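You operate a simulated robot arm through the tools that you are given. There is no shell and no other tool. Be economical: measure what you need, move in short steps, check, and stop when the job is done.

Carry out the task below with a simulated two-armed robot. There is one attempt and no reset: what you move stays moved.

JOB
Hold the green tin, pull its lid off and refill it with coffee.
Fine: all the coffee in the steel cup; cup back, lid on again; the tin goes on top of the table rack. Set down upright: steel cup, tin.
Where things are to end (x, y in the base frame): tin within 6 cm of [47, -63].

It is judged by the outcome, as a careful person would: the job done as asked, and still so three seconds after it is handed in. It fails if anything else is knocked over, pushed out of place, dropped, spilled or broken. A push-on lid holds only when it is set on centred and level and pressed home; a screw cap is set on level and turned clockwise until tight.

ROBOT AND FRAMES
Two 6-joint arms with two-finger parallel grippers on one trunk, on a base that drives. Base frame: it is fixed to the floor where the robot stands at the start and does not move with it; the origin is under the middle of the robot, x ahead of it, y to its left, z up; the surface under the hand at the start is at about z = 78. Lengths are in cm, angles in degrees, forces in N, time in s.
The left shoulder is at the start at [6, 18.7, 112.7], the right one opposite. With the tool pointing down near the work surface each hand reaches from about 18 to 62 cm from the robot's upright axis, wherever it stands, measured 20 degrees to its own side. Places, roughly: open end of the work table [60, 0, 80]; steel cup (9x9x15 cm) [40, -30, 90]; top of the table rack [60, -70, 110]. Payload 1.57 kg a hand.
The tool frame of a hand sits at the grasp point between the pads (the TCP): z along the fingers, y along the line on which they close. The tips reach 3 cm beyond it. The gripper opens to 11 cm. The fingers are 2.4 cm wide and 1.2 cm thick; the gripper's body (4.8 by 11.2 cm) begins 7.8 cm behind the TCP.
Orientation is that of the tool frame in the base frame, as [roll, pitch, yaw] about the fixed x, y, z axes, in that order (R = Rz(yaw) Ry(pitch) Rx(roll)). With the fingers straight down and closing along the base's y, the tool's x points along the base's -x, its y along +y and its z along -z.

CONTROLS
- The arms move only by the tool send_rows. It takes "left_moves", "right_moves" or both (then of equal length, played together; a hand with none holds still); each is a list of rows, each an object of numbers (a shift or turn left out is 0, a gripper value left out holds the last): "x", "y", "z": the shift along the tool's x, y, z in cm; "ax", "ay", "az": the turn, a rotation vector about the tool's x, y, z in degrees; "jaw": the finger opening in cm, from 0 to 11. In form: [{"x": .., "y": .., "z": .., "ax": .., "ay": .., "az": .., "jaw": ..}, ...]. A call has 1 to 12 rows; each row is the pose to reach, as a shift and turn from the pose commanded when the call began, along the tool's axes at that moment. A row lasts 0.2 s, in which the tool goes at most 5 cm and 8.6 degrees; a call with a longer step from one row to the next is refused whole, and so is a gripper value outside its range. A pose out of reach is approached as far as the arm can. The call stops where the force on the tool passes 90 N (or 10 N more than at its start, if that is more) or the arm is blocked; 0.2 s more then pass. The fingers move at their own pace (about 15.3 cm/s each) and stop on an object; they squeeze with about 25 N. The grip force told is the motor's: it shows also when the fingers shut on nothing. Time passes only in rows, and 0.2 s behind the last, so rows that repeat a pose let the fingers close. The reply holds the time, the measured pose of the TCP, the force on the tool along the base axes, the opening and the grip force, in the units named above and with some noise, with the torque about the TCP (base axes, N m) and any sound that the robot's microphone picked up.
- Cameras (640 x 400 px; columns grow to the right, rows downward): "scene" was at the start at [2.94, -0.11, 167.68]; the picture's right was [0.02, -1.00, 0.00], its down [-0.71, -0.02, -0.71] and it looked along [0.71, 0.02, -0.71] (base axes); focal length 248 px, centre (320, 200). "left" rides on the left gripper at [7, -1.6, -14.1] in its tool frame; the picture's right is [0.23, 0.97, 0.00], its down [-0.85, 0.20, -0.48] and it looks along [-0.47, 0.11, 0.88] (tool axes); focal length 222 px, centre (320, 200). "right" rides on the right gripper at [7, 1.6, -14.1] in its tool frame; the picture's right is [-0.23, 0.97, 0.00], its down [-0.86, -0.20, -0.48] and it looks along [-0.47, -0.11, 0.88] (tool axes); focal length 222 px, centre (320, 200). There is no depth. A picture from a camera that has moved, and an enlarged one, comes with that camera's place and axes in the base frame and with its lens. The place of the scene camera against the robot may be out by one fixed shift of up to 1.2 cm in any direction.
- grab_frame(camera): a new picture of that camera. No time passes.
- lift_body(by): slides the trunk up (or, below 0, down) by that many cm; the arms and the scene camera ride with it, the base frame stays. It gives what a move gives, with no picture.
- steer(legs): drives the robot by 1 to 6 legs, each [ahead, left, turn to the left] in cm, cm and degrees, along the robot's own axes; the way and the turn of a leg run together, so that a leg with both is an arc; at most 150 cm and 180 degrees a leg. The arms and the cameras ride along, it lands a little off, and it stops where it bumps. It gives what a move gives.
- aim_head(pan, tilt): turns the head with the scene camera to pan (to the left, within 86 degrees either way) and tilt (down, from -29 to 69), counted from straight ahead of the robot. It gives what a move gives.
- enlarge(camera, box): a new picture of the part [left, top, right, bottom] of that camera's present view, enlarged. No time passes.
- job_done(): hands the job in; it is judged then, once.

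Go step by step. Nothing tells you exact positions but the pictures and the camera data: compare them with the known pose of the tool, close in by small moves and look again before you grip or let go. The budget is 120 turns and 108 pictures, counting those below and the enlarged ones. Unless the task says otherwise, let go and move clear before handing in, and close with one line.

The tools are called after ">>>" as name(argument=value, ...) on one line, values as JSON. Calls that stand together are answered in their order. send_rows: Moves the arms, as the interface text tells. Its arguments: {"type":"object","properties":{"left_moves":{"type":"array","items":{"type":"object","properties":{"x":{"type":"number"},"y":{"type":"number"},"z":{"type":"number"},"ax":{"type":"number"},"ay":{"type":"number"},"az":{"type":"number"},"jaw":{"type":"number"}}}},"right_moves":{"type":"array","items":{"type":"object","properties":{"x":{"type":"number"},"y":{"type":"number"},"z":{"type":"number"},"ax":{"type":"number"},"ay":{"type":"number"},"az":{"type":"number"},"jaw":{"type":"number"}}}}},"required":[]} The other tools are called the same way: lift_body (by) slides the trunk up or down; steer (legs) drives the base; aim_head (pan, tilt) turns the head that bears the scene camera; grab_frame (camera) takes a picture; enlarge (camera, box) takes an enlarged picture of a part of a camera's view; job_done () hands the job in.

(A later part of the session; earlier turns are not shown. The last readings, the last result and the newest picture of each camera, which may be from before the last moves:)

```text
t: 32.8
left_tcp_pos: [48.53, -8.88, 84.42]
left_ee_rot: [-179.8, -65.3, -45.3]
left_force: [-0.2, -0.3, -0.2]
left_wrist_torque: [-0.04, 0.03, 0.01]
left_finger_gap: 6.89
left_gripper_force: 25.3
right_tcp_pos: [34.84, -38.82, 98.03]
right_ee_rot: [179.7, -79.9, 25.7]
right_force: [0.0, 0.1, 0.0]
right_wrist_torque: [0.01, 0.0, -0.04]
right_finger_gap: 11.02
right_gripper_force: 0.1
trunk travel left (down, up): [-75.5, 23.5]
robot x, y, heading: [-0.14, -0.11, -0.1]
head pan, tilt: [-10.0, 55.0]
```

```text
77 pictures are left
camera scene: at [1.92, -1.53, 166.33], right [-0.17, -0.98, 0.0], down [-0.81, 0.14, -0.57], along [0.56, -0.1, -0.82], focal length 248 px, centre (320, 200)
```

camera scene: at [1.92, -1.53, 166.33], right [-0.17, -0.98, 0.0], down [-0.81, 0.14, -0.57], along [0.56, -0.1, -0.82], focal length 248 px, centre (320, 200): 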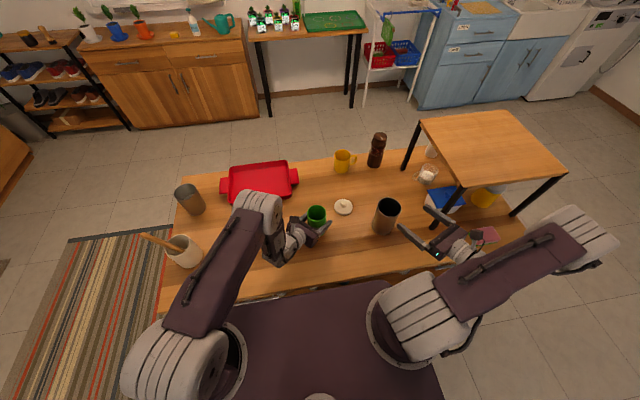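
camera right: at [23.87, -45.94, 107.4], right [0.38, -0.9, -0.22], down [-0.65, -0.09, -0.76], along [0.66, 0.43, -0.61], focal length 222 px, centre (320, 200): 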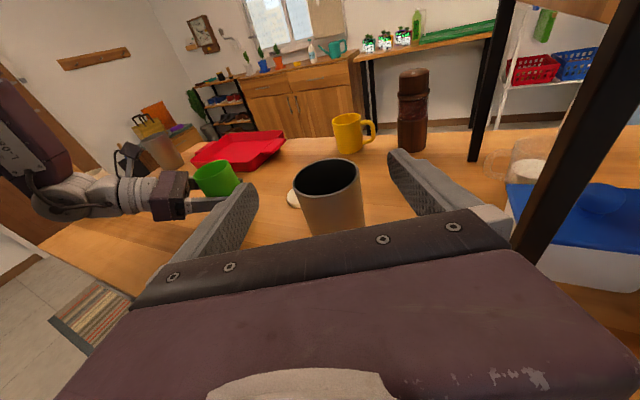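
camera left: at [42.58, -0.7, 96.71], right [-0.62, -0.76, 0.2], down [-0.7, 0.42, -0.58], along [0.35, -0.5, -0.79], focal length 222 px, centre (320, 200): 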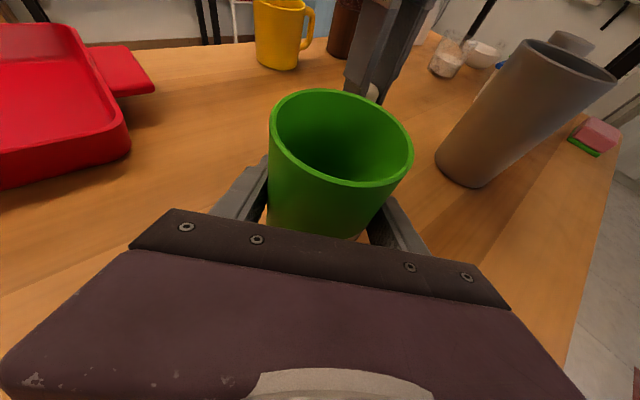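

>>> send_rows(right_moves=[{"x": -3.0, "y": 0.1, "z": 0.5}, {"x": -6, "y": 0.2, "z": 1.0}, {"x": -9, "y": 0.2, "z": 1.5}, {"x": -11.3, "y": 0.2, "z": 2.0}, {"x": -11.3, "y": 0.2, "z": 2.0}])

>>> grab_frame(camera="right")

>>> enlarge(camera="scene", box=[340, 180, 500, 280])

```text
t: 34.0
left_tcp_pos: [48.58, -8.99, 84.36]
left_ee_rot: [-179.8, -65.2, -45.3]
left_force: [-1.5, 1.5, -0.3]
left_wrist_torque: [-0.06, 0.04, 0.02]
left_finger_gap: 6.89
left_gripper_force: 25.0
right_tcp_pos: [34.53, -38.79, 86.6]
right_ee_rot: [179.6, -79.9, 25.7]
right_force: [-0.8, -0.5, -0.6]
right_wrist_torque: [-0.04, -0.01, -0.02]
right_finger_gap: 10.98
right_gripper_force: 0.1
trunk travel left (down, up): [-75.5, 23.5]
robot x, y, heading: [0.04, -0.32, 0.1]
head pan, tilt: [-10.0, 55.0]
```

```text
76 pictures are left
camera right: at [23.61, -45.8, 95.96], right [0.38, -0.9, -0.22], down [-0.65, -0.09, -0.76], along [0.66, 0.43, -0.61], focal length 222 px, centre (320, 200)
```

right: 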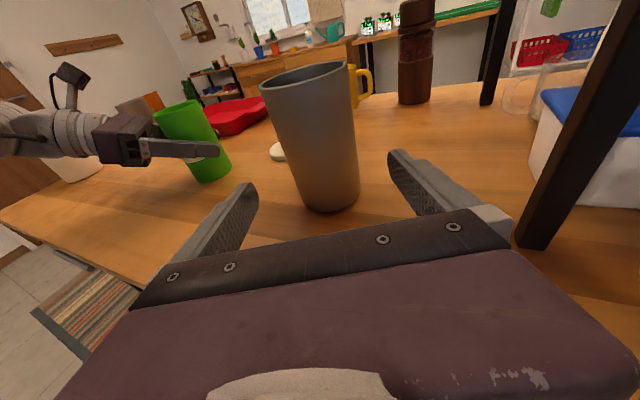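

```text
4.00 times, centred on (420, 230) of scene
camera zoom: at [1.92, -1.56, 166.34], right [-0.17, -0.98, 0.0], down [-0.81, 0.14, -0.57], along [0.56, -0.1, -0.82], focal length 992 px, centre (-80, 80)
```

zoom: 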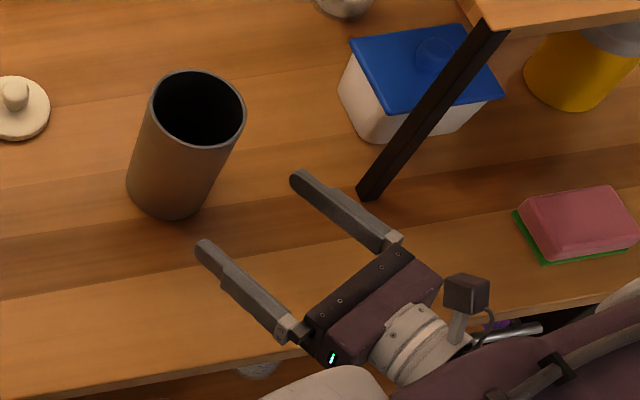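

Cup is laterally centred and the rack leg is clear. I'll advance in two stages.

>>> send_rows(right_moves=[{"x": 0.6, "z": 3.4}, {"x": 1.2, "z": 6.8}, {"x": 1.2, "z": 6.8}])

>>> grab_frame(camera="right")

>>> enlarge(camera="scene", box=[340, 180, 500, 280])

```text
t: 34.8
left_tcp_pos: [48.54, -8.96, 84.51]
left_ee_rot: [-179.8, -65.2, -45.3]
left_force: [-0.6, 0.7, -0.2]
left_wrist_torque: [-0.03, 0.04, -0.03]
left_finger_gap: 6.91
left_gripper_force: 25.1
right_tcp_pos: [40.87, -35.89, 86.53]
right_ee_rot: [179.7, -79.9, 25.7]
right_force: [-0.5, -0.6, 0.0]
right_wrist_torque: [0.01, 0.03, -0.01]
right_finger_gap: 11.01
right_gripper_force: 0.1
trunk travel left (down, up): [-75.5, 23.5]
robot x, y, heading: [-0.04, 0.43, -0.0]
head pan, tilt: [-10.0, 55.0]
```

```text
74 pictures are left
camera right: at [30.02, -42.86, 95.78], right [0.38, -0.9, -0.22], down [-0.65, -0.09, -0.76], along [0.66, 0.43, -0.61], focal length 222 px, centre (320, 200)
```

right: 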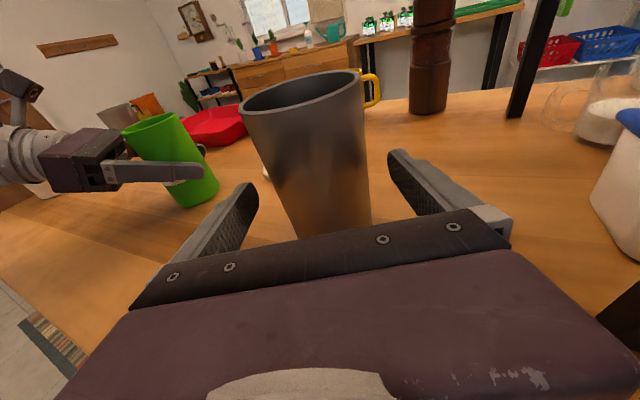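

```text
4.00 times, centred on (420, 230) of scene
camera zoom: at [1.87, -1.61, 166.33], right [-0.17, -0.98, 0.0], down [-0.81, 0.14, -0.57], along [0.56, -0.1, -0.82], focal length 992 px, centre (-80, 80)
```

zoom: 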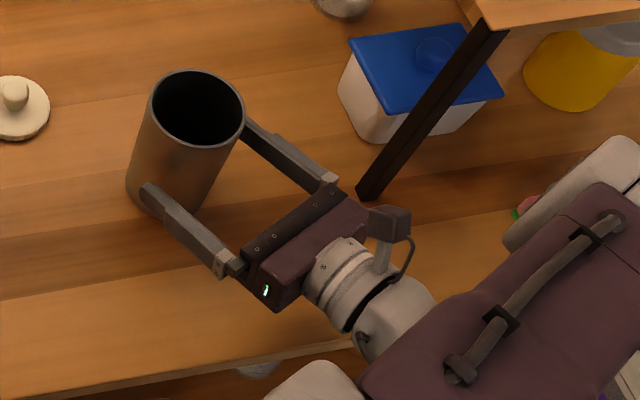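

>>> send_rows(right_moves=[{"x": 0.4, "z": 2.2}, {"x": 0.75, "z": 4.2}, {"x": 0.75, "z": 4.2}, {"x": 0.75, "z": 4.2, "jaw": 9.8}, {"x": 0.75, "z": 4.2, "jaw": 9.2}, {"x": 0.75, "z": 4.2, "jaw": 8.5}, {"x": 0.75, "z": 4.2, "jaw": 7}, {"x": 0.75, "z": 4.2, "jaw": 6}, {"x": 0.75, "z": 4.2, "jaw": 6}])

>>> grab_frame(camera="right")

>>> enlarge(camera="scene", box=[300, 180, 460, 280])

```text
t: 36.8
left_tcp_pos: [48.56, -8.86, 84.44]
left_ee_rot: [-179.8, -65.3, -45.2]
left_force: [0.1, -0.3, 0.2]
left_wrist_torque: [-0.04, -0.02, 0.0]
left_finger_gap: 6.9
left_gripper_force: 24.9
right_tcp_pos: [44.65, -34.05, 86.62]
right_ee_rot: [179.7, -79.9, 25.7]
right_force: [0.6, -1.0, 0.8]
right_wrist_torque: [0.06, -0.01, 0.01]
right_finger_gap: 8.21
right_gripper_force: 25.1
trunk travel left (down, up): [-75.5, 23.5]
robot x, y, heading: [0.19, 0.19, 0.3]
head pan, tilt: [-10.0, 55.0]
```

```text
72 pictures are left
camera right: at [33.82, -40.97, 95.99], right [0.38, -0.9, -0.22], down [-0.65, -0.09, -0.76], along [0.66, 0.43, -0.61], focal length 222 px, centre (320, 200)
```

right: 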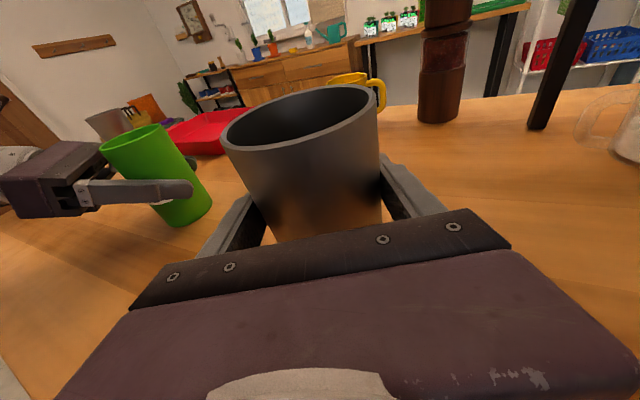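

```text
4.00 times, centred on (380, 230) of scene
camera zoom: at [1.93, -1.55, 166.34], right [-0.17, -0.98, 0.0], down [-0.81, 0.14, -0.57], along [0.56, -0.1, -0.82], focal length 992 px, centre (80, 80)
```

zoom: 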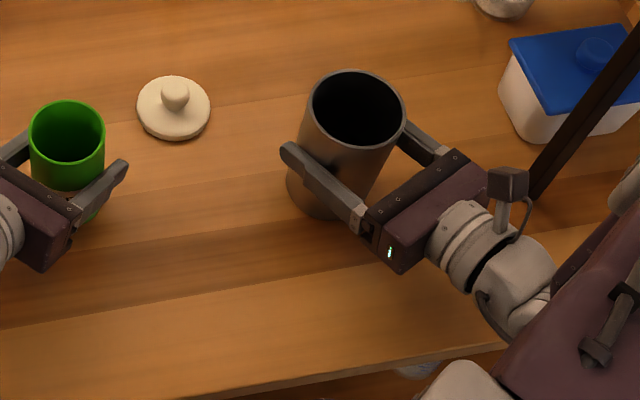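

Cup gripped at (44.65,-34.05,86.6). I'll lift it 14 cm straight up and look into it.

>>> send_rows(right_moves=[{"x": 0.7, "z": -0.12}, {"x": 2.0, "z": -0.35}, {"x": 4.5, "z": -0.8}, {"x": 7, "z": -1.24}, {"x": 9.5, "z": -1.68}, {"x": 12, "z": -2.1}, {"x": 13.8, "z": -2.44}, {"x": 13.8, "z": -2.44}])

>>> enlarge(camera="scene", box=[300, 160, 460, 260])

>>> grab_frame(camera="right")

```text
t: 38.5
left_tcp_pos: [48.51, -8.91, 84.37]
left_ee_rot: [-179.8, -65.2, -45.3]
left_force: [-1.9, 0.9, 0.9]
left_wrist_torque: [-0.01, 0.08, -0.01]
left_finger_gap: 6.92
left_gripper_force: 25.0
right_tcp_pos: [44.65, -34.08, 100.52]
right_ee_rot: [179.7, -79.9, 25.6]
right_force: [-0.2, -0.7, -1.6]
right_wrist_torque: [-0.01, 0.03, 0.03]
right_finger_gap: 8.22
right_gripper_force: 24.7
trunk travel left (down, up): [-75.5, 23.5]
robot x, y, heading: [-0.37, -0.17, -0.2]
head pan, tilt: [-10.0, 55.0]
```

```text
4.00 times, centred on (380, 210) of scene
camera zoom: at [1.91, -1.56, 166.34], right [-0.17, -0.98, 0.0], down [-0.81, 0.14, -0.57], along [0.56, -0.1, -0.82], focal length 992 px, centre (80, 160)
```

zoom: 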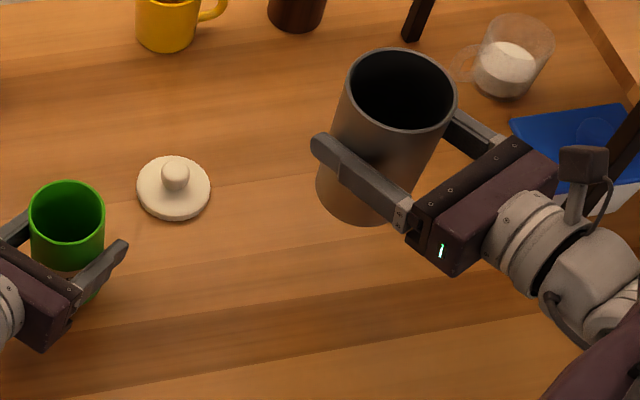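

```text
69 pictures are left
camera right: at [33.78, -41.22, 109.89], right [0.38, -0.9, -0.22], down [-0.65, -0.09, -0.76], along [0.66, 0.43, -0.61], focal length 222 px, centre (320, 200)
```

right: 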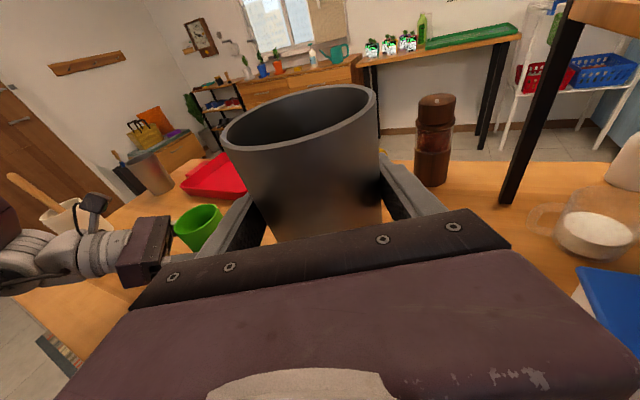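

>>> enlarge(camera="scene", box=[380, 165, 420, 190])

>>> send_rows(right_moves=[{"x": 0.4, "y": -2.1, "z": 2.3}, {"x": 0.8, "y": -4.3, "z": 4.6}, {"x": 1.2, "y": -6.4, "z": 6.9}, {"x": 1.6, "y": -8.5, "z": 9.2}, {"x": 2.0, "y": -10.6, "z": 11.5}, {"x": 2.45, "y": -12.8, "z": 13.9}, {"x": 2.45, "y": -12.8, "z": 13.9}])

>>> grab_frame(camera="left")

>>> enlarge(camera="scene", box=[260, 140, 420, 240])

```text
16.00 times, centred on (400, 178) of scene
camera zoom: at [1.91, -1.56, 166.34], right [-0.17, -0.98, 0.0], down [-0.81, 0.14, -0.57], along [0.56, -0.1, -0.82], focal length 3967 px, centre (-960, 560)
```

zoom: 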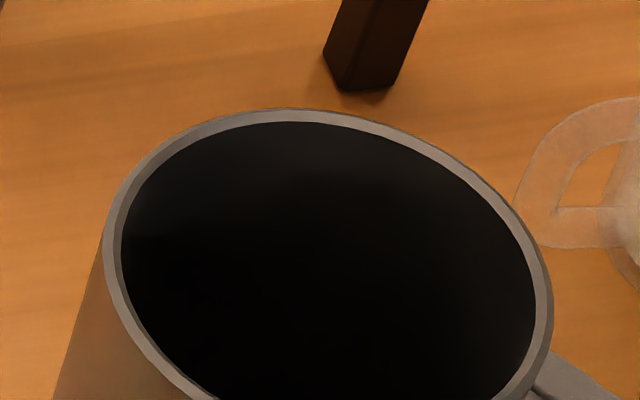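

```text
t: 40.1
left_tcp_pos: [48.45, -8.96, 84.45]
left_ee_rot: [-179.7, -65.1, -45.4]
left_force: [-0.3, 0.9, 1.5]
left_wrist_torque: [0.03, 0.02, 0.01]
left_finger_gap: 6.88
left_gripper_force: 24.5
right_tcp_pos: [51.85, -16.51, 100.32]
right_ee_rot: [179.7, -79.9, 25.5]
right_force: [0.2, -0.5, -1.4]
right_wrist_torque: [0.03, 0.02, 0.01]
right_finger_gap: 8.22
right_gripper_force: 25.1
trunk travel left (down, up): [-75.5, 23.5]
robot x, y, heading: [-0.21, 0.04, 0.3]
head pan, tilt: [-10.0, 55.0]
```

```text
67 pictures are left
camera left: at [42.58, -0.72, 96.7], right [-0.62, -0.76, 0.2], down [-0.7, 0.42, -0.58], along [0.35, -0.5, -0.79], focal length 222 px, centre (320, 200)
```

left: 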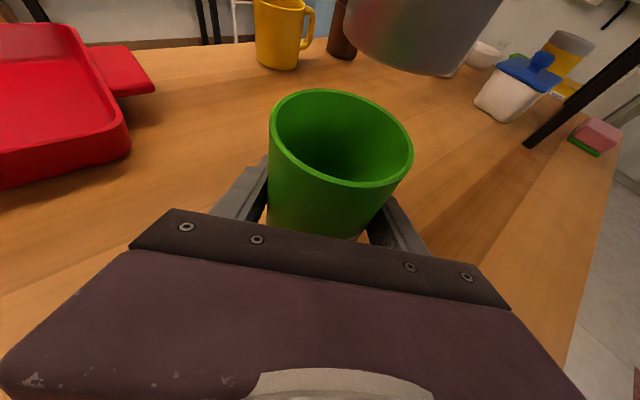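

```text
4.00 times, centred on (340, 190) of scene
camera zoom: at [1.91, -1.61, 166.34], right [-0.17, -0.98, 0.0], down [-0.81, 0.14, -0.57], along [0.56, -0.1, -0.82], focal length 992 px, centre (240, 240)
```

zoom: 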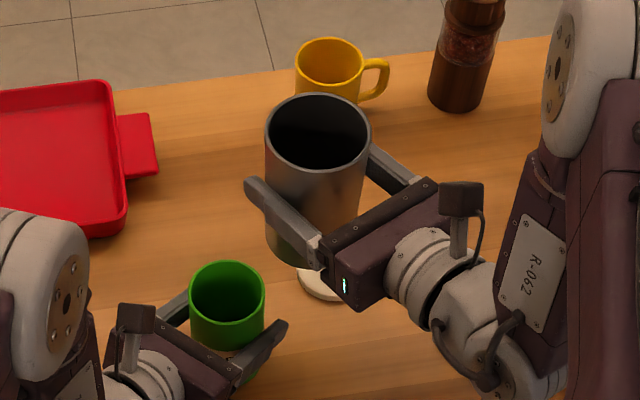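

The cup is light and the tin and cup line up. I'll begin tilting the cup towards the tin, to 45° first, with the lip over the tin.

>>> send_rows(right_moves=[{"x": -0.9, "z": 0.2, "ax": -1.31, "az": -7.39}, {"x": -1.8, "z": 0.4, "ax": -2.61, "az": -14.78}, {"x": -2.7, "z": 0.6, "ax": -3.92, "az": -22.16}, {"x": -3.6, "y": -0.1, "z": 0.7, "ax": -5.22, "az": -29.55}, {"x": -4.5, "y": -0.1, "z": 0.9, "ax": -6.53, "az": -36.94}, {"x": -5.3, "y": -0.1, "z": 1.1, "ax": -7.83, "az": -44.33}, {"x": -5.3, "y": -0.1, "z": 1.1, "ax": -7.83, "az": -44.33}])

>>> grab_frame(camera="left")

>>> enlarge(camera="scene", box=[260, 140, 420, 240])

```text
t: 41.8
left_tcp_pos: [48.58, -8.95, 84.38]
left_ee_rot: [-179.6, -65.2, -45.3]
left_force: [-0.4, -0.9, 1.5]
left_wrist_torque: [-0.08, 0.01, -0.01]
left_finger_gap: 6.91
left_gripper_force: 25.0
right_tcp_pos: [51.93, -16.47, 95.03]
right_ee_rot: [100.0, -44.0, 101.3]
right_force: [0.5, 0.1, -2.2]
right_wrist_torque: [0.0, -0.04, 0.04]
right_finger_gap: 8.22
right_gripper_force: 24.4
trunk travel left (down, up): [-75.5, 23.5]
robot x, y, heading: [-0.04, 0.14, 0.0]
head pan, tilt: [-10.0, 55.0]
```

```text
65 pictures are left
camera left: at [42.59, -0.71, 96.7], right [-0.62, -0.76, 0.2], down [-0.7, 0.42, -0.58], along [0.35, -0.5, -0.79], focal length 222 px, centre (320, 200)
```

left: 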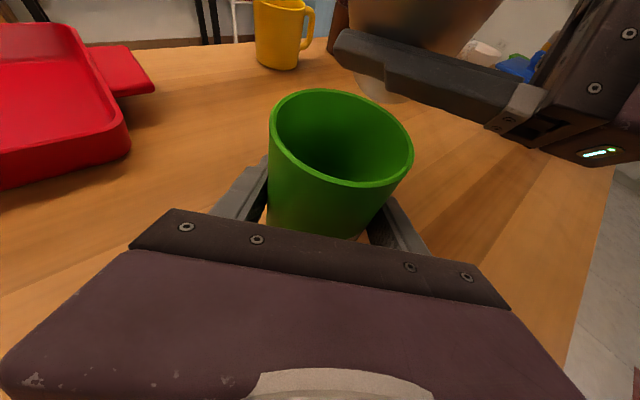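

```text
4.00 times, centred on (340, 190) of scene
camera zoom: at [1.93, -1.57, 166.34], right [-0.17, -0.98, 0.0], down [-0.81, 0.14, -0.57], along [0.56, -0.1, -0.82], focal length 992 px, centre (240, 240)
```

zoom: 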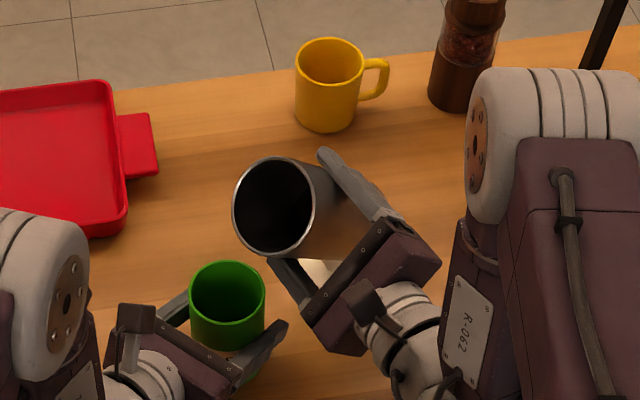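

No coffee moving yet. I'll continue slowly to 75°, keeping the lip over the tin.

>>> send_rows(right_moves=[{"x": 0.3, "y": 0.18, "z": -0.04, "ax": -1.04, "az": -5.91}, {"x": 0.6, "y": 0.37, "z": -0.07, "ax": -2.09, "az": -11.82}, {"x": 0.9, "y": 0.55, "z": -0.1, "ax": -3.13, "az": -17.73}, {"x": 1.2, "y": 0.74, "z": -0.14, "ax": -4.18, "az": -23.64}, {"x": 1.48, "y": 0.92, "z": -0.18, "ax": -5.22, "az": -29.55}, {"x": 1.48, "y": 0.92, "z": -0.18, "ax": -5.22, "az": -29.55}])

>>> grab_frame(camera="left")

>>> enlarge(camera="scene", box=[260, 140, 420, 240])

```text
t: 43.1
left_tcp_pos: [48.57, -8.88, 84.37]
left_ee_rot: [-179.8, -65.3, -45.3]
left_force: [0.0, 0.1, 0.6]
left_wrist_torque: [-0.06, 0.01, 0.01]
left_finger_gap: 6.9
left_gripper_force: 25.4
right_tcp_pos: [51.92, -15.93, 96.74]
right_ee_rot: [92.8, -14.6, 104.8]
right_force: [0.3, 0.8, -0.6]
right_wrist_torque: [-0.01, -0.02, 0.0]
right_finger_gap: 8.21
right_gripper_force: 25.4
trunk travel left (down, up): [-75.5, 23.5]
robot x, y, heading: [-0.08, -0.21, 0.1]
head pan, tilt: [-10.0, 55.0]
```

```text
63 pictures are left
camera left: at [42.59, -0.7, 96.7], right [-0.62, -0.76, 0.2], down [-0.7, 0.42, -0.58], along [0.35, -0.5, -0.79], focal length 222 px, centre (320, 200)
```

left: 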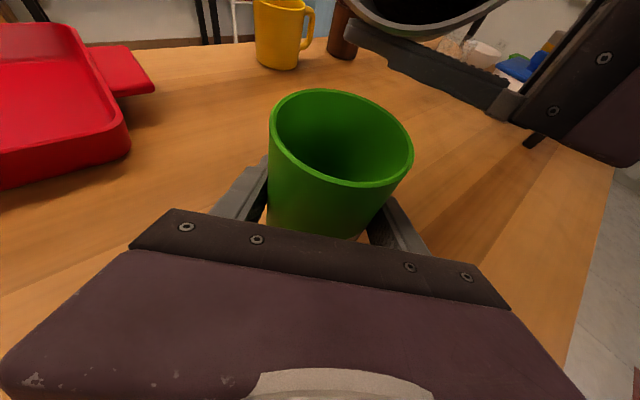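

```text
4.00 times, centred on (340, 190) of scene
camera zoom: at [1.93, -1.57, 166.34], right [-0.17, -0.98, 0.0], down [-0.81, 0.14, -0.57], along [0.56, -0.1, -0.82], focal length 992 px, centre (240, 240)
```

zoom: 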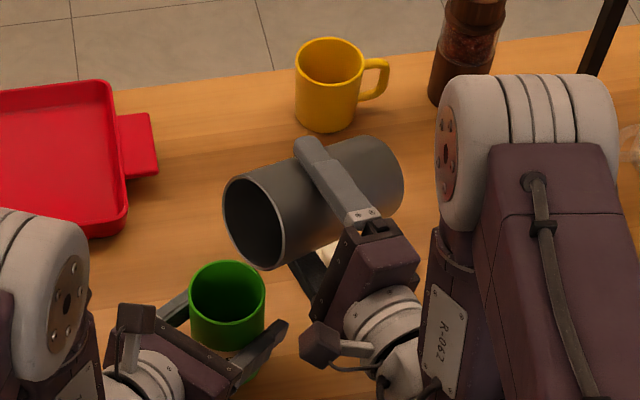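

The geometry matches my model and there's still no flow. I'll tilt slowly to 100°.

>>> send_rows(right_moves=[{"x": 0.22, "y": 0.16, "z": -0.04, "ax": -0.43, "az": -2.46}, {"x": 0.45, "y": 0.31, "z": -0.09, "ax": -0.87, "az": -4.92}, {"x": 0.67, "y": 0.47, "z": -0.13, "ax": -1.3, "az": -7.39}, {"x": 0.9, "y": 0.62, "z": -0.18, "ax": -1.74, "az": -9.85}, {"x": 1.12, "y": 0.78, "z": -0.22, "ax": -2.17, "az": -12.3}, {"x": 1.35, "y": 0.94, "z": -0.27, "ax": -2.61, "az": -14.77}, {"x": 1.57, "y": 1.09, "z": -0.31, "ax": -3.04, "az": -17.24}, {"x": 1.8, "y": 1.25, "z": -0.36, "ax": -3.48, "az": -19.7}, {"x": 2.02, "y": 1.4, "z": -0.4, "ax": -3.9, "az": -22.16}, {"x": 2.25, "y": 1.56, "z": -0.45, "ax": -4.35, "az": -24.6}, {"x": 2.25, "y": 1.56, "z": -0.45, "ax": -4.35, "az": -24.6}])

>>> grab_frame(camera="left")

>>> enlarge(camera="scene", box=[260, 140, 420, 240])

```text
t: 45.5
left_tcp_pos: [48.51, -8.99, 84.33]
left_ee_rot: [-179.8, -65.1, -45.3]
left_force: [0.4, -1.3, 0.8]
left_wrist_torque: [-0.05, 0.07, -0.02]
left_finger_gap: 6.88
left_gripper_force: 25.3
right_tcp_pos: [51.0, -14.36, 98.9]
right_ee_rot: [88.4, 10.0, 105.1]
right_force: [0.2, -0.8, -1.0]
right_wrist_torque: [0.02, 0.01, -0.01]
right_finger_gap: 8.19
right_gripper_force: 24.9
trunk travel left (down, up): [-75.5, 23.5]
robot x, y, heading: [0.02, -0.24, -0.0]
head pan, tilt: [-10.0, 55.0]
```

```text
61 pictures are left
camera left: at [42.59, -0.7, 96.7], right [-0.62, -0.76, 0.2], down [-0.7, 0.42, -0.58], along [0.35, -0.5, -0.79], focal length 222 px, centre (320, 200)
```

left: 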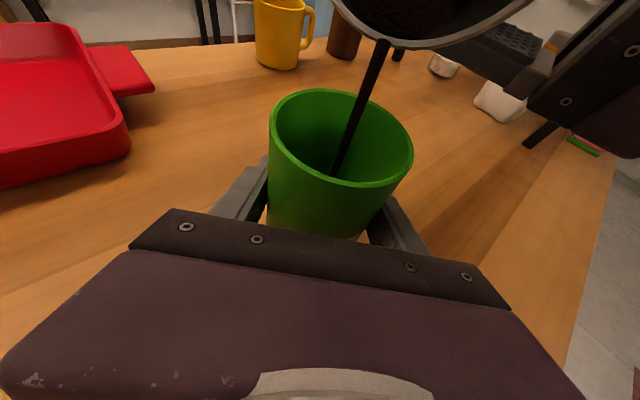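

```text
4.00 times, centred on (340, 190) of scene
camera zoom: at [1.94, -1.56, 166.34], right [-0.17, -0.98, 0.0], down [-0.81, 0.14, -0.57], along [0.56, -0.1, -0.82], focal length 992 px, centre (240, 240)
```

zoom: 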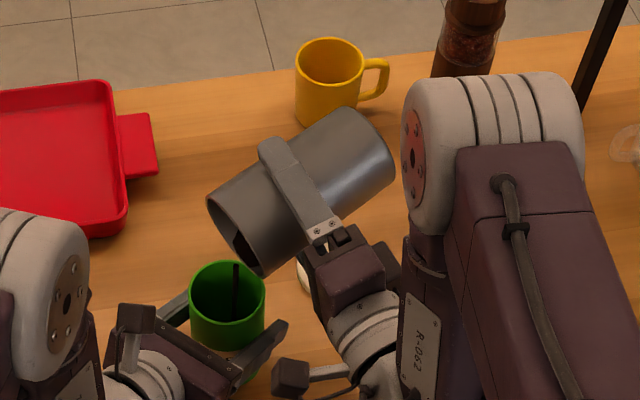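

Coffee is streaming into the tin's middle. I'll hold here and let it run.

>>> send_rows(right_moves=[{}, {}, {}, {}, {}, {}, {}, {}, {}, {}])

>>> grab_frame(camera="left")

```text
t: 47.8
left_tcp_pos: [48.44, -9.01, 84.36]
left_ee_rot: [-179.9, -65.3, -45.4]
left_force: [0.7, 0.1, 1.5]
left_wrist_torque: [-0.04, 0.01, 0.02]
left_finger_gap: 6.92
left_gripper_force: 25.0
right_tcp_pos: [51.05, -14.43, 98.94]
right_ee_rot: [88.2, 9.9, 105.3]
right_force: [0.0, 0.9, -1.9]
right_wrist_torque: [0.05, 0.03, 0.01]
right_finger_gap: 8.23
right_gripper_force: 25.0
trunk travel left (down, up): [-75.5, 23.5]
robot x, y, heading: [-0.16, -0.17, 0.1]
head pan, tilt: [-10.0, 55.0]
```

```text
59 pictures are left
camera left: at [42.59, -0.7, 96.69], right [-0.62, -0.76, 0.2], down [-0.7, 0.42, -0.58], along [0.35, -0.5, -0.79], focal length 222 px, centre (320, 200)
```

left: 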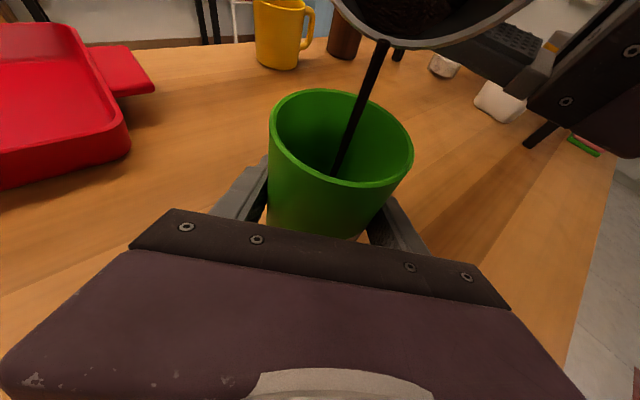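

>>> send_rows(right_moves=[{"x": 0.25, "y": 0.22, "z": -0.04, "ax": -0.43, "az": -2.46}, {"x": 0.5, "y": 0.45, "z": -0.09, "ax": -0.87, "az": -4.92}, {"x": 0.75, "y": 0.67, "z": -0.13, "ax": -1.3, "az": -7.39}, {"x": 1.0, "y": 0.89, "z": -0.18, "ax": -1.74, "az": -9.85}, {"x": 1.25, "y": 1.11, "z": -0.22, "ax": -2.17, "az": -12.3}, {"x": 1.5, "y": 1.34, "z": -0.26, "ax": -2.61, "az": -14.77}, {"x": 1.74, "y": 1.56, "z": -0.31, "ax": -3.04, "az": -17.24}, {"x": 2.0, "y": 1.78, "z": -0.35, "ax": -3.48, "az": -19.7}, {"x": 2.24, "y": 2.0, "z": -0.4, "ax": -3.9, "az": -22.16}, {"x": 2.49, "y": 2.23, "z": -0.44, "ax": -4.35, "az": -24.6}, {"x": 2.49, "y": 2.23, "z": -0.44, "ax": -4.35, "az": -24.6}])

>>> grab_frame(camera="left")

>>> enlarge(camera="scene", box=[260, 140, 420, 240])

```text
t: 50.1
left_tcp_pos: [48.46, -8.97, 84.34]
left_ee_rot: [-179.8, -65.2, -45.4]
left_force: [0.2, -0.2, 1.8]
left_wrist_torque: [-0.09, 0.01, 0.03]
left_finger_gap: 6.89
left_gripper_force: 25.5
right_tcp_pos: [52.2, -12.06, 100.72]
right_ee_rot: [83.3, 34.5, 103.5]
right_force: [0.3, -0.7, -1.8]
right_wrist_torque: [0.0, -0.02, -0.02]
right_finger_gap: 8.2
right_gripper_force: 24.8
right hand out of reach, approached as far as the arm can: row 3, 4, 5, 6, 7, 8, 9, 10, 11
trunk travel left (down, up): [-75.5, 23.5]
robot x, y, heading: [-0.15, -0.1, 0.1]
head pan, tilt: [-10.0, 55.0]
```

```text
58 pictures are left
camera left: at [42.59, -0.7, 96.69], right [-0.62, -0.76, 0.2], down [-0.7, 0.42, -0.58], along [0.35, -0.5, -0.79], focal length 222 px, centre (320, 200)
```

left: 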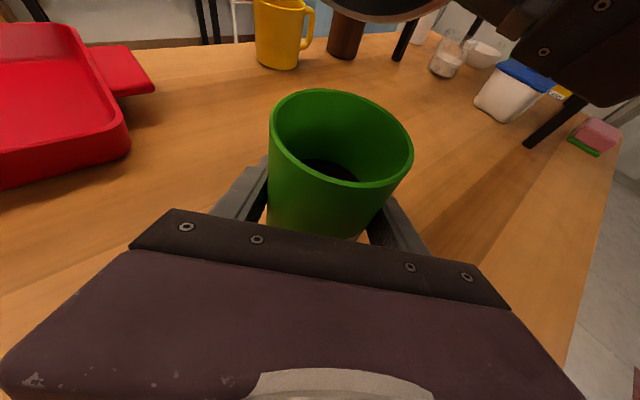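

```text
4.00 times, centred on (340, 190) of scene
camera zoom: at [1.94, -1.56, 166.34], right [-0.17, -0.98, 0.0], down [-0.81, 0.14, -0.57], along [0.56, -0.1, -0.82], focal length 992 px, centre (240, 240)
```

zoom: 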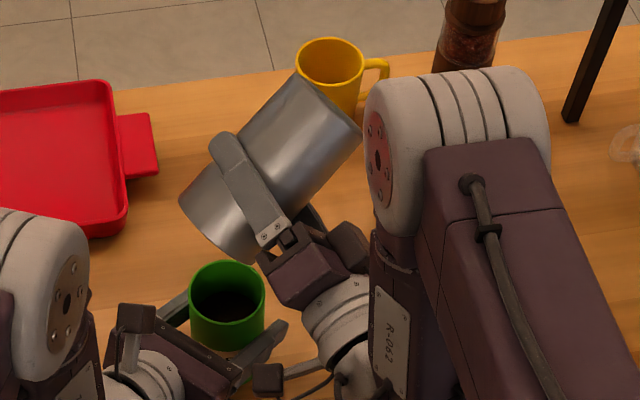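

The coffee is in the tin, but the right arm hit its inner reach limit and the lip drifted about 2 cm off. I'll swing the cup's yaw by 35° about the vertical to gain reach and re-centre the lip.

>>> send_rows(right_moves=[{"x": 0.35, "y": 0.25, "z": -0.08, "ax": -3.3, "ay": 4.78, "az": 0.58}, {"x": 0.7, "y": 0.5, "z": -0.16, "ax": -6.6, "ay": 9.57, "az": 1.17}, {"x": 1.0, "y": 0.7, "z": -0.23, "ax": -9.9, "ay": 14.35, "az": 1.75}, {"x": 1.3, "y": 0.93, "z": -0.3, "ax": -13.2, "ay": 19.1, "az": 2.33}, {"x": 1.6, "y": 1.15, "z": -0.37, "ax": -16.5, "ay": 23.9, "az": 2.9}, {"x": 1.86, "y": 1.34, "z": -0.43, "ax": -19.8, "ay": 28.7, "az": 3.5}, {"x": 1.86, "y": 1.34, "z": -0.43, "ax": -19.8, "ay": 28.7, "az": 3.5}])

>>> grab_frame(camera="left")

>>> enlarge(camera="scene", box=[260, 140, 420, 240])

```text
t: 51.8
left_tcp_pos: [48.41, -8.91, 84.5]
left_ee_rot: [-179.8, -65.2, -45.3]
left_force: [-0.9, -0.4, 0.2]
left_wrist_torque: [-0.03, 0.05, 0.0]
left_finger_gap: 6.92
left_gripper_force: 24.8
right_tcp_pos: [50.83, -10.12, 100.59]
right_ee_rot: [83.1, 34.4, 138.3]
right_force: [0.5, -0.3, -1.5]
right_wrist_torque: [-0.01, 0.02, 0.0]
right_finger_gap: 8.17
right_gripper_force: 24.9
trunk travel left (down, up): [-75.5, 23.5]
robot x, y, heading: [-0.23, 0.24, 0.1]
head pan, tilt: [-10.0, 55.0]
```

```text
56 pictures are left
camera left: at [42.59, -0.7, 96.69], right [-0.62, -0.76, 0.2], down [-0.7, 0.42, -0.58], along [0.35, -0.5, -0.79], focal length 222 px, centre (320, 200)
```

left: 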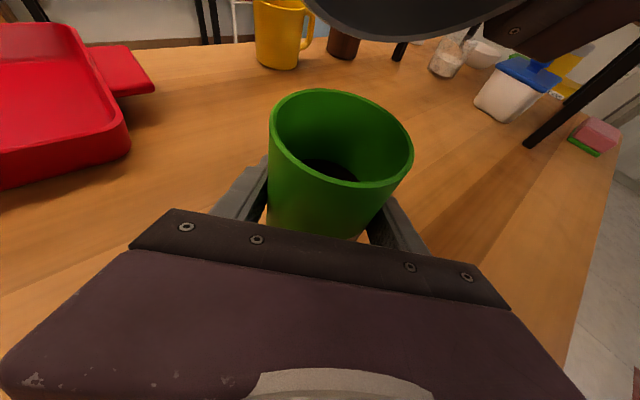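

```text
4.00 times, centred on (340, 190) of scene
camera zoom: at [1.94, -1.54, 166.33], right [-0.17, -0.98, 0.0], down [-0.81, 0.14, -0.57], along [0.56, -0.1, -0.82], focal length 992 px, centre (240, 240)
```

zoom: 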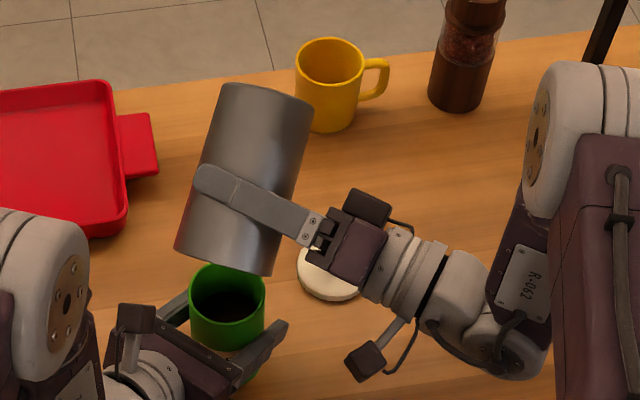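

>>> enlarge(camera="left", box=[290, 0, 530, 150])

>>> send_rows(right_moves=[{"x": 0.2, "y": 0.3, "z": -0.04, "ax": -0.87, "az": -4.93}, {"x": 0.4, "y": 0.6, "z": -0.07, "ax": -1.74, "az": -9.85}, {"x": 0.55, "y": 0.93, "z": -0.1, "ax": -2.61, "az": -14.78}, {"x": 0.55, "y": 0.93, "z": -0.1, "ax": -2.61, "az": -14.78}])

>>> grab_frame(camera="left")

```text
2.67 times, centred on (410, 75) of left
camera zoom: at [42.59, -0.7, 96.69], right [-0.62, -0.76, 0.2], down [-0.7, 0.42, -0.58], along [0.35, -0.5, -0.79], focal length 592 px, centre (80, 533)
```

zoom: 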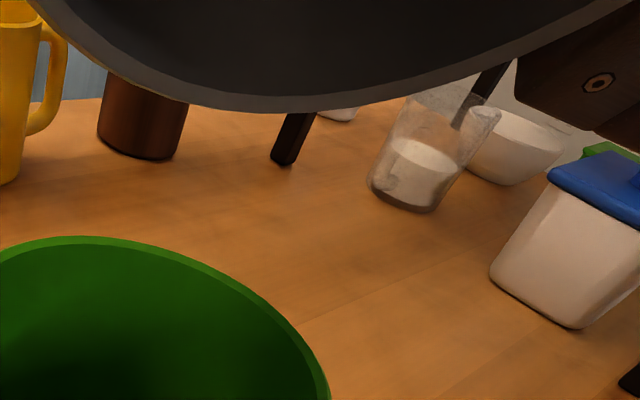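

```text
t: 52.8
left_tcp_pos: [48.54, -8.92, 84.29]
left_ee_rot: [-179.7, -65.2, -45.3]
left_force: [-0.7, -0.4, 0.9]
left_wrist_torque: [-0.08, 0.05, 0.01]
left_finger_gap: 6.91
left_gripper_force: 25.1
right_tcp_pos: [49.95, -9.57, 101.1]
right_ee_rot: [78.3, 49.1, 135.0]
right_force: [0.3, 0.6, 0.2]
right_wrist_torque: [0.01, 0.04, 0.04]
right_finger_gap: 8.24
right_gripper_force: 25.1
trunk travel left (down, up): [-75.5, 23.5]
robot x, y, heading: [0.13, 0.38, 0.2]
head pan, tilt: [-10.0, 55.0]
```

```text
53 pictures are left
camera left: at [42.59, -0.7, 96.69], right [-0.62, -0.76, 0.2], down [-0.7, 0.42, -0.58], along [0.35, -0.5, -0.79], focal length 222 px, centre (320, 200)
```

left: 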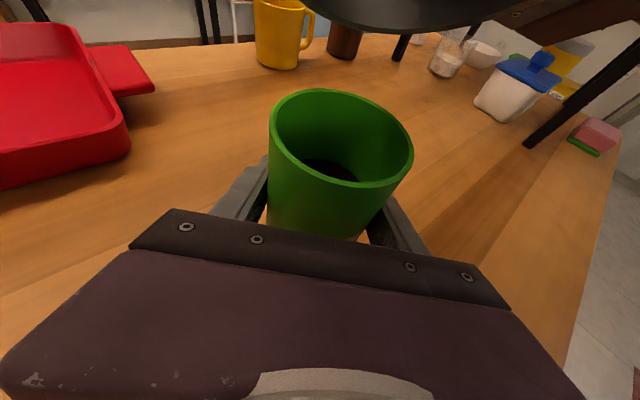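

The stream has stopped and the lip looks clean. I'll tilt back while backing off and lifting, then check inside the cup.

>>> send_rows(right_moves=[{}, {}, {}, {"x": -0.85, "y": -0.25, "z": 0.15, "ax": 1.41, "az": 8.0}, {"x": -1.7, "y": -0.5, "z": 0.3, "ax": 2.83, "az": 16.0}, {"x": -2.56, "y": -0.76, "z": 0.45, "ax": 4.24, "az": 24.0}, {"x": -3.4, "y": -1.0, "z": 0.6, "ax": 5.65, "az": 32.0}, {"x": -4.26, "y": -1.26, "z": 0.75, "ax": 7.07, "az": 40.0}, {"x": -5.1, "y": -1.5, "z": 0.9, "ax": 8.48, "az": 48.0}, {"x": -6, "y": -1.77, "z": 1.05, "ax": 9.9, "az": 56.0}, {"x": -6.82, "y": -2.02, "z": 1.2, "ax": 11.3, "az": 64.0}])

>>> grab_frame(camera="left")

>>> enlarge(camera="scene", box=[260, 140, 420, 240])

```text
t: 55.1
left_tcp_pos: [48.47, -8.94, 84.33]
left_ee_rot: [-179.8, -65.3, -45.3]
left_force: [-0.5, -0.4, -0.4]
left_wrist_torque: [-0.06, 0.07, 0.0]
left_finger_gap: 6.89
left_gripper_force: 25.2
right_tcp_pos: [55.14, -12.43, 105.08]
right_ee_rot: [92.8, -14.9, 140.0]
right_force: [-0.4, 1.0, -1.2]
right_wrist_torque: [-0.02, 0.04, 0.0]
right_finger_gap: 8.23
right_gripper_force: 25.0
trunk travel left (down, up): [-75.5, 23.5]
robot x, y, heading: [0.37, -0.12, 0.1]
head pan, tilt: [-10.0, 55.0]
```

```text
52 pictures are left
camera left: at [42.59, -0.7, 96.69], right [-0.62, -0.76, 0.2], down [-0.7, 0.42, -0.58], along [0.35, -0.5, -0.79], focal length 222 px, centre (320, 200)
```

left: 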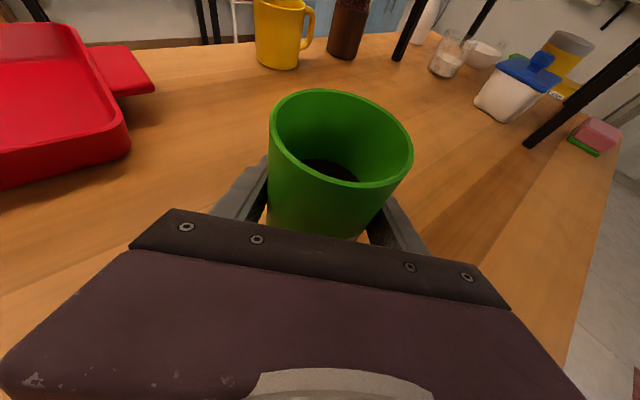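

```text
4.00 times, centred on (340, 190) of scene
camera zoom: at [1.94, -1.55, 166.33], right [-0.17, -0.98, 0.0], down [-0.81, 0.14, -0.57], along [0.56, -0.1, -0.82], focal length 992 px, centre (240, 240)
```

zoom: 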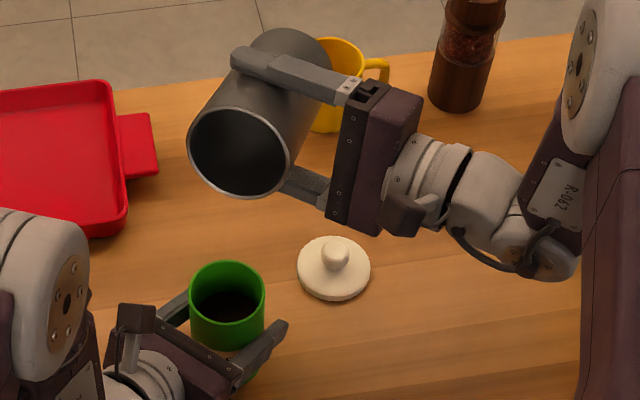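

>>> enlarge(camera="scene", box=[302, 160, 342, 195])

```text
11.43 times, centred on (322, 178) of scene
camera zoom: at [1.94, -1.55, 166.33], right [-0.17, -0.98, 0.0], down [-0.81, 0.14, -0.57], along [0.56, -0.1, -0.82], focal length 2834 px, centre (297, 457)
```

zoom: 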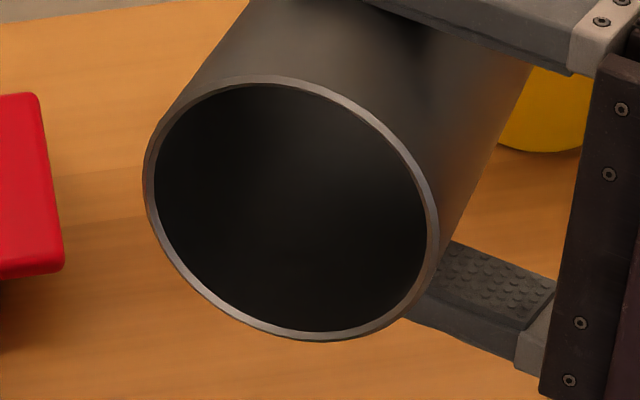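

The cup is empty. I'll bring it upright and carry it back to above its original spot.

>>> send_rows(right_moves=[{"x": -0.25, "z": -0.65, "ax": 1.45, "az": 8.21}, {"x": -0.5, "z": -1.3, "ax": 2.9, "az": 16.4}, {"x": -0.74, "y": 0.1, "z": -1.95, "ax": 4.35, "az": 24.6}, {"x": -1, "y": 0.1, "z": -2.6, "ax": 5.8, "az": 32.8}, {"x": -1.24, "y": 0.15, "z": -3.3, "ax": 7.25, "az": 41.05}, {"x": -1.5, "y": 0.2, "z": -3.9, "ax": 8.7, "az": 49.3}, {"x": -1.73, "y": 0.25, "z": -4.6, "ax": 10.15, "az": 57.5}, {"x": -2, "y": 0.3, "z": -5.2, "ax": 11.6, "az": 65.7}, {"x": -2.23, "y": 0.31, "z": -5.9, "ax": 13.05, "az": 73.9}, {"x": -2.23, "y": 0.31, "z": -5.9, "ax": 13.05, "az": 73.9}])

>>> send_rows(right_moves=[{"x": -0.6, "y": 0.1, "z": -3.5, "ax": -6.9, "az": 1.22}, {"x": -1.2, "y": 0.2, "z": -7, "ax": -13.8, "az": 2.44}, {"x": -1.8, "y": 0.2, "z": -10.5, "ax": -20.7, "az": 3.66}, {"x": -2.4, "y": 0.3, "z": -14, "ax": -27.6, "az": 4.88}, {"x": -3.1, "y": 0.4, "z": -17.5, "ax": -34.5, "az": 6.1}, {"x": -3.1, "y": 0.4, "z": -17.5, "ax": -34.5, "az": 6.1}])

>>> grab_frame(camera="scene")

```text
t: 57.4
left_tcp_pos: [48.47, -8.83, 84.46]
left_ee_rot: [-179.9, -65.2, -45.3]
left_force: [-0.1, 0.2, -0.3]
left_wrist_torque: [-0.09, 0.04, -0.02]
left_finger_gap: 6.91
left_gripper_force: 25.5
right_tcp_pos: [53.03, -18.59, 105.12]
right_ee_rot: [-179.3, -79.9, 59.7]
right_force: [-0.7, -0.1, -1.1]
right_wrist_torque: [-0.02, 0.03, 0.03]
right_finger_gap: 8.19
right_gripper_force: 24.6
trunk travel left (down, up): [-75.5, 23.5]
robot x, y, heading: [-0.02, -0.14, -0.1]
head pan, tilt: [-10.0, 55.0]
```

```text
t: 58.8
left_tcp_pos: [48.47, -8.91, 84.34]
left_ee_rot: [-179.8, -65.2, -45.2]
left_force: [-0.6, -1.3, -0.1]
left_wrist_torque: [-0.11, 0.1, 0.01]
left_finger_gap: 6.93
left_gripper_force: 25.5
right_tcp_pos: [44.53, -34.2, 104.9]
right_ee_rot: [179.8, -79.9, 25.3]
right_force: [0.0, 0.8, -1.6]
right_wrist_torque: [0.01, 0.0, 0.02]
right_finger_gap: 8.2
right_gripper_force: 25.0
trunk travel left (down, up): [-75.5, 23.5]
robot x, y, heading: [-0.01, 0.36, -0.1]
head pan, tilt: [-10.0, 55.0]
```

```text
49 pictures are left
camera scene: at [1.96, -1.53, 166.34], right [-0.17, -0.98, 0.0], down [-0.81, 0.14, -0.57], along [0.56, -0.1, -0.82], focal length 248 px, centre (320, 200)
```

scene: 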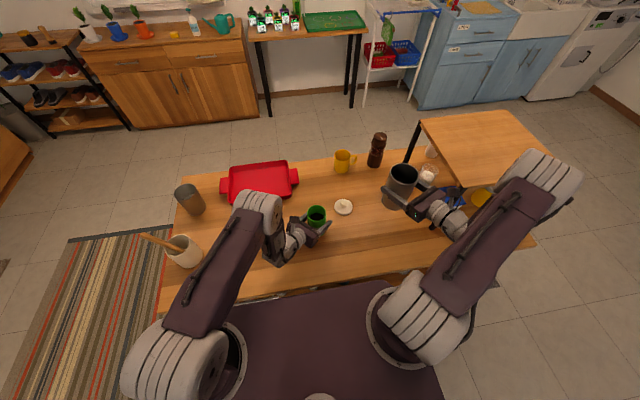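

>>> send_rows(right_moves=[{"x": -3.8, "y": 0, "z": 0.7}, {"x": -7.6, "y": -0.1, "z": 1.4}, {"x": -11.4, "y": -0.1, "z": 2.1}, {"x": -15.2, "y": -0.1, "z": 2.8}, {"x": -16.8, "y": -0.1, "z": 3.1}, {"x": -17.6, "y": -0.1, "z": 3.25}, {"x": -17.6, "y": -0.1, "z": 3.25}])

>>> send_rows(right_moves=[{"x": -0.2, "z": 0.04}, {"x": -0.35, "z": 0.06}, {"x": -0.35, "z": 0.06}])

```text
t: 60.4
left_tcp_pos: [48.54, -8.89, 84.36]
left_ee_rot: [-179.8, -65.2, -45.4]
left_force: [0.7, -0.8, 0.1]
left_wrist_torque: [-0.07, -0.01, 0.01]
left_finger_gap: 6.92
left_gripper_force: 24.5
right_tcp_pos: [44.79, -33.92, 87.27]
right_ee_rot: [179.9, -79.9, 25.3]
right_force: [0.1, 0.7, -1.5]
right_wrist_torque: [0.0, 0.01, -0.02]
right_finger_gap: 8.21
right_gripper_force: 24.8
trunk travel left (down, up): [-75.5, 23.5]
robot x, y, heading: [0.23, -0.08, -0.0]
head pan, tilt: [-10.0, 55.0]
```

```text
t: 61.1
left_tcp_pos: [48.5, -9.08, 84.29]
left_ee_rot: [-179.8, -65.2, -45.3]
left_force: [-0.6, -0.6, 0.1]
left_wrist_torque: [-0.1, 0.05, -0.03]
left_finger_gap: 6.9
left_gripper_force: 24.6
right_tcp_pos: [45.02, -34.05, 86.94]
right_ee_rot: [-180.0, -79.9, 25.2]
right_force: [0.2, 0.7, -1.3]
right_wrist_torque: [0.0, 0.0, -0.01]
right_finger_gap: 8.22
right_gripper_force: 25.3
trunk travel left (down, up): [-75.5, 23.5]
robot x, y, heading: [-0.09, 0.08, 0.2]
head pan, tilt: [-10.0, 55.0]
```

>>> send_rows(right_moves=[{"x": -0.15, "z": 0.02}, {"x": -0.3, "z": 0.05}, {"x": -0.3, "z": 0.05}])

>>> send_rows(right_moves=[{"x": -0.1, "z": 0.02}, {"x": -0.15, "z": 0.02}, {"x": -0.15, "z": 0.02}])

>>> grab_frame(camera="right")

```text
t: 62.0
left_tcp_pos: [48.48, -8.92, 84.35]
left_ee_rot: [-179.7, -65.2, -45.2]
left_force: [-0.1, 0.0, -0.3]
left_wrist_torque: [0.02, -0.03, -0.03]
left_finger_gap: 6.92
left_gripper_force: 24.7
right_tcp_pos: [44.9, -34.14, 86.68]
right_ee_rot: [179.3, -80.1, 25.9]
right_force: [1.8, -2.9, 9.0]
right_wrist_torque: [-0.22, 0.24, 0.11]
right_finger_gap: 8.2
right_gripper_force: 25.2
trunk travel left (down, up): [-75.5, 23.5]
robot x, y, heading: [-0.25, 0.02, -0.1]
head pan, tilt: [-10.0, 55.0]
```

```text
t: 62.8
left_tcp_pos: [48.48, -8.93, 84.43]
left_ee_rot: [-179.7, -65.2, -45.3]
left_force: [-0.3, -0.1, 0.3]
left_wrist_torque: [0.0, -0.02, 0.0]
left_finger_gap: 6.92
left_gripper_force: 24.6
right_tcp_pos: [44.78, -34.04, 86.6]
right_ee_rot: [179.6, -80.0, 25.7]
right_force: [4.2, -4.5, 14.6]
right_wrist_torque: [0.02, -0.06, -0.03]
right_finger_gap: 8.24
right_gripper_force: 25.2
trunk travel left (down, up): [-75.5, 23.5]
robot x, y, heading: [0.07, -0.02, 0.1]
head pan, tilt: [-10.0, 55.0]
```

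```text
48 pictures are left
camera right: at [33.9, -41.06, 95.86], right [0.38, -0.9, -0.22], down [-0.65, -0.09, -0.76], along [0.66, 0.43, -0.61], focal length 222 px, centre (320, 200)
```

right: 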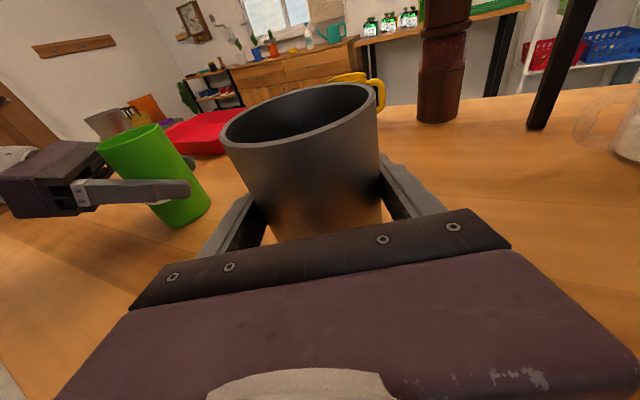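

Cup is seated on the table. I'll ease off, open, and retreat straight back.

>>> send_rows(right_moves=[{"x": 0.15, "z": -0.02}, {"x": 0.15, "z": -0.02, "jaw": 9}, {"x": 0.15, "z": -0.02, "jaw": 11}, {"x": 0.15, "z": -0.02, "jaw": 11}, {"x": -0.2, "z": -2}, {"x": -0.7, "z": -5}, {"x": -1.3, "z": -8.5}, {"x": -2.0, "z": -12}])

>>> grab_frame(camera="right")

```text
t: 64.5
left_tcp_pos: [48.42, -8.84, 84.39]
left_ee_rot: [-179.7, -65.1, -45.3]
left_force: [-0.2, 0.3, -0.5]
left_wrist_torque: [0.0, 0.1, 0.0]
left_finger_gap: 6.88
left_gripper_force: 25.2
right_tcp_pos: [33.67, -39.42, 86.44]
right_ee_rot: [-179.9, -80.0, 25.2]
right_force: [-0.6, -0.4, 0.1]
right_wrist_torque: [-0.02, -0.04, -0.01]
right_finger_gap: 10.98
right_gripper_force: 0.1
trunk travel left (down, up): [-75.5, 23.5]
robot x, y, heading: [-0.21, -0.24, -0.0]
head pan, tilt: [-10.0, 55.0]
```

```text
47 pictures are left
camera right: at [22.83, -46.4, 95.85], right [0.38, -0.9, -0.22], down [-0.65, -0.09, -0.76], along [0.66, 0.43, -0.61], focal length 222 px, centre (320, 200)
```

right: 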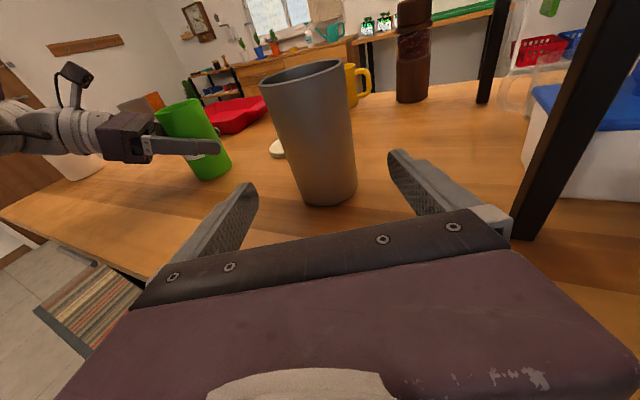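

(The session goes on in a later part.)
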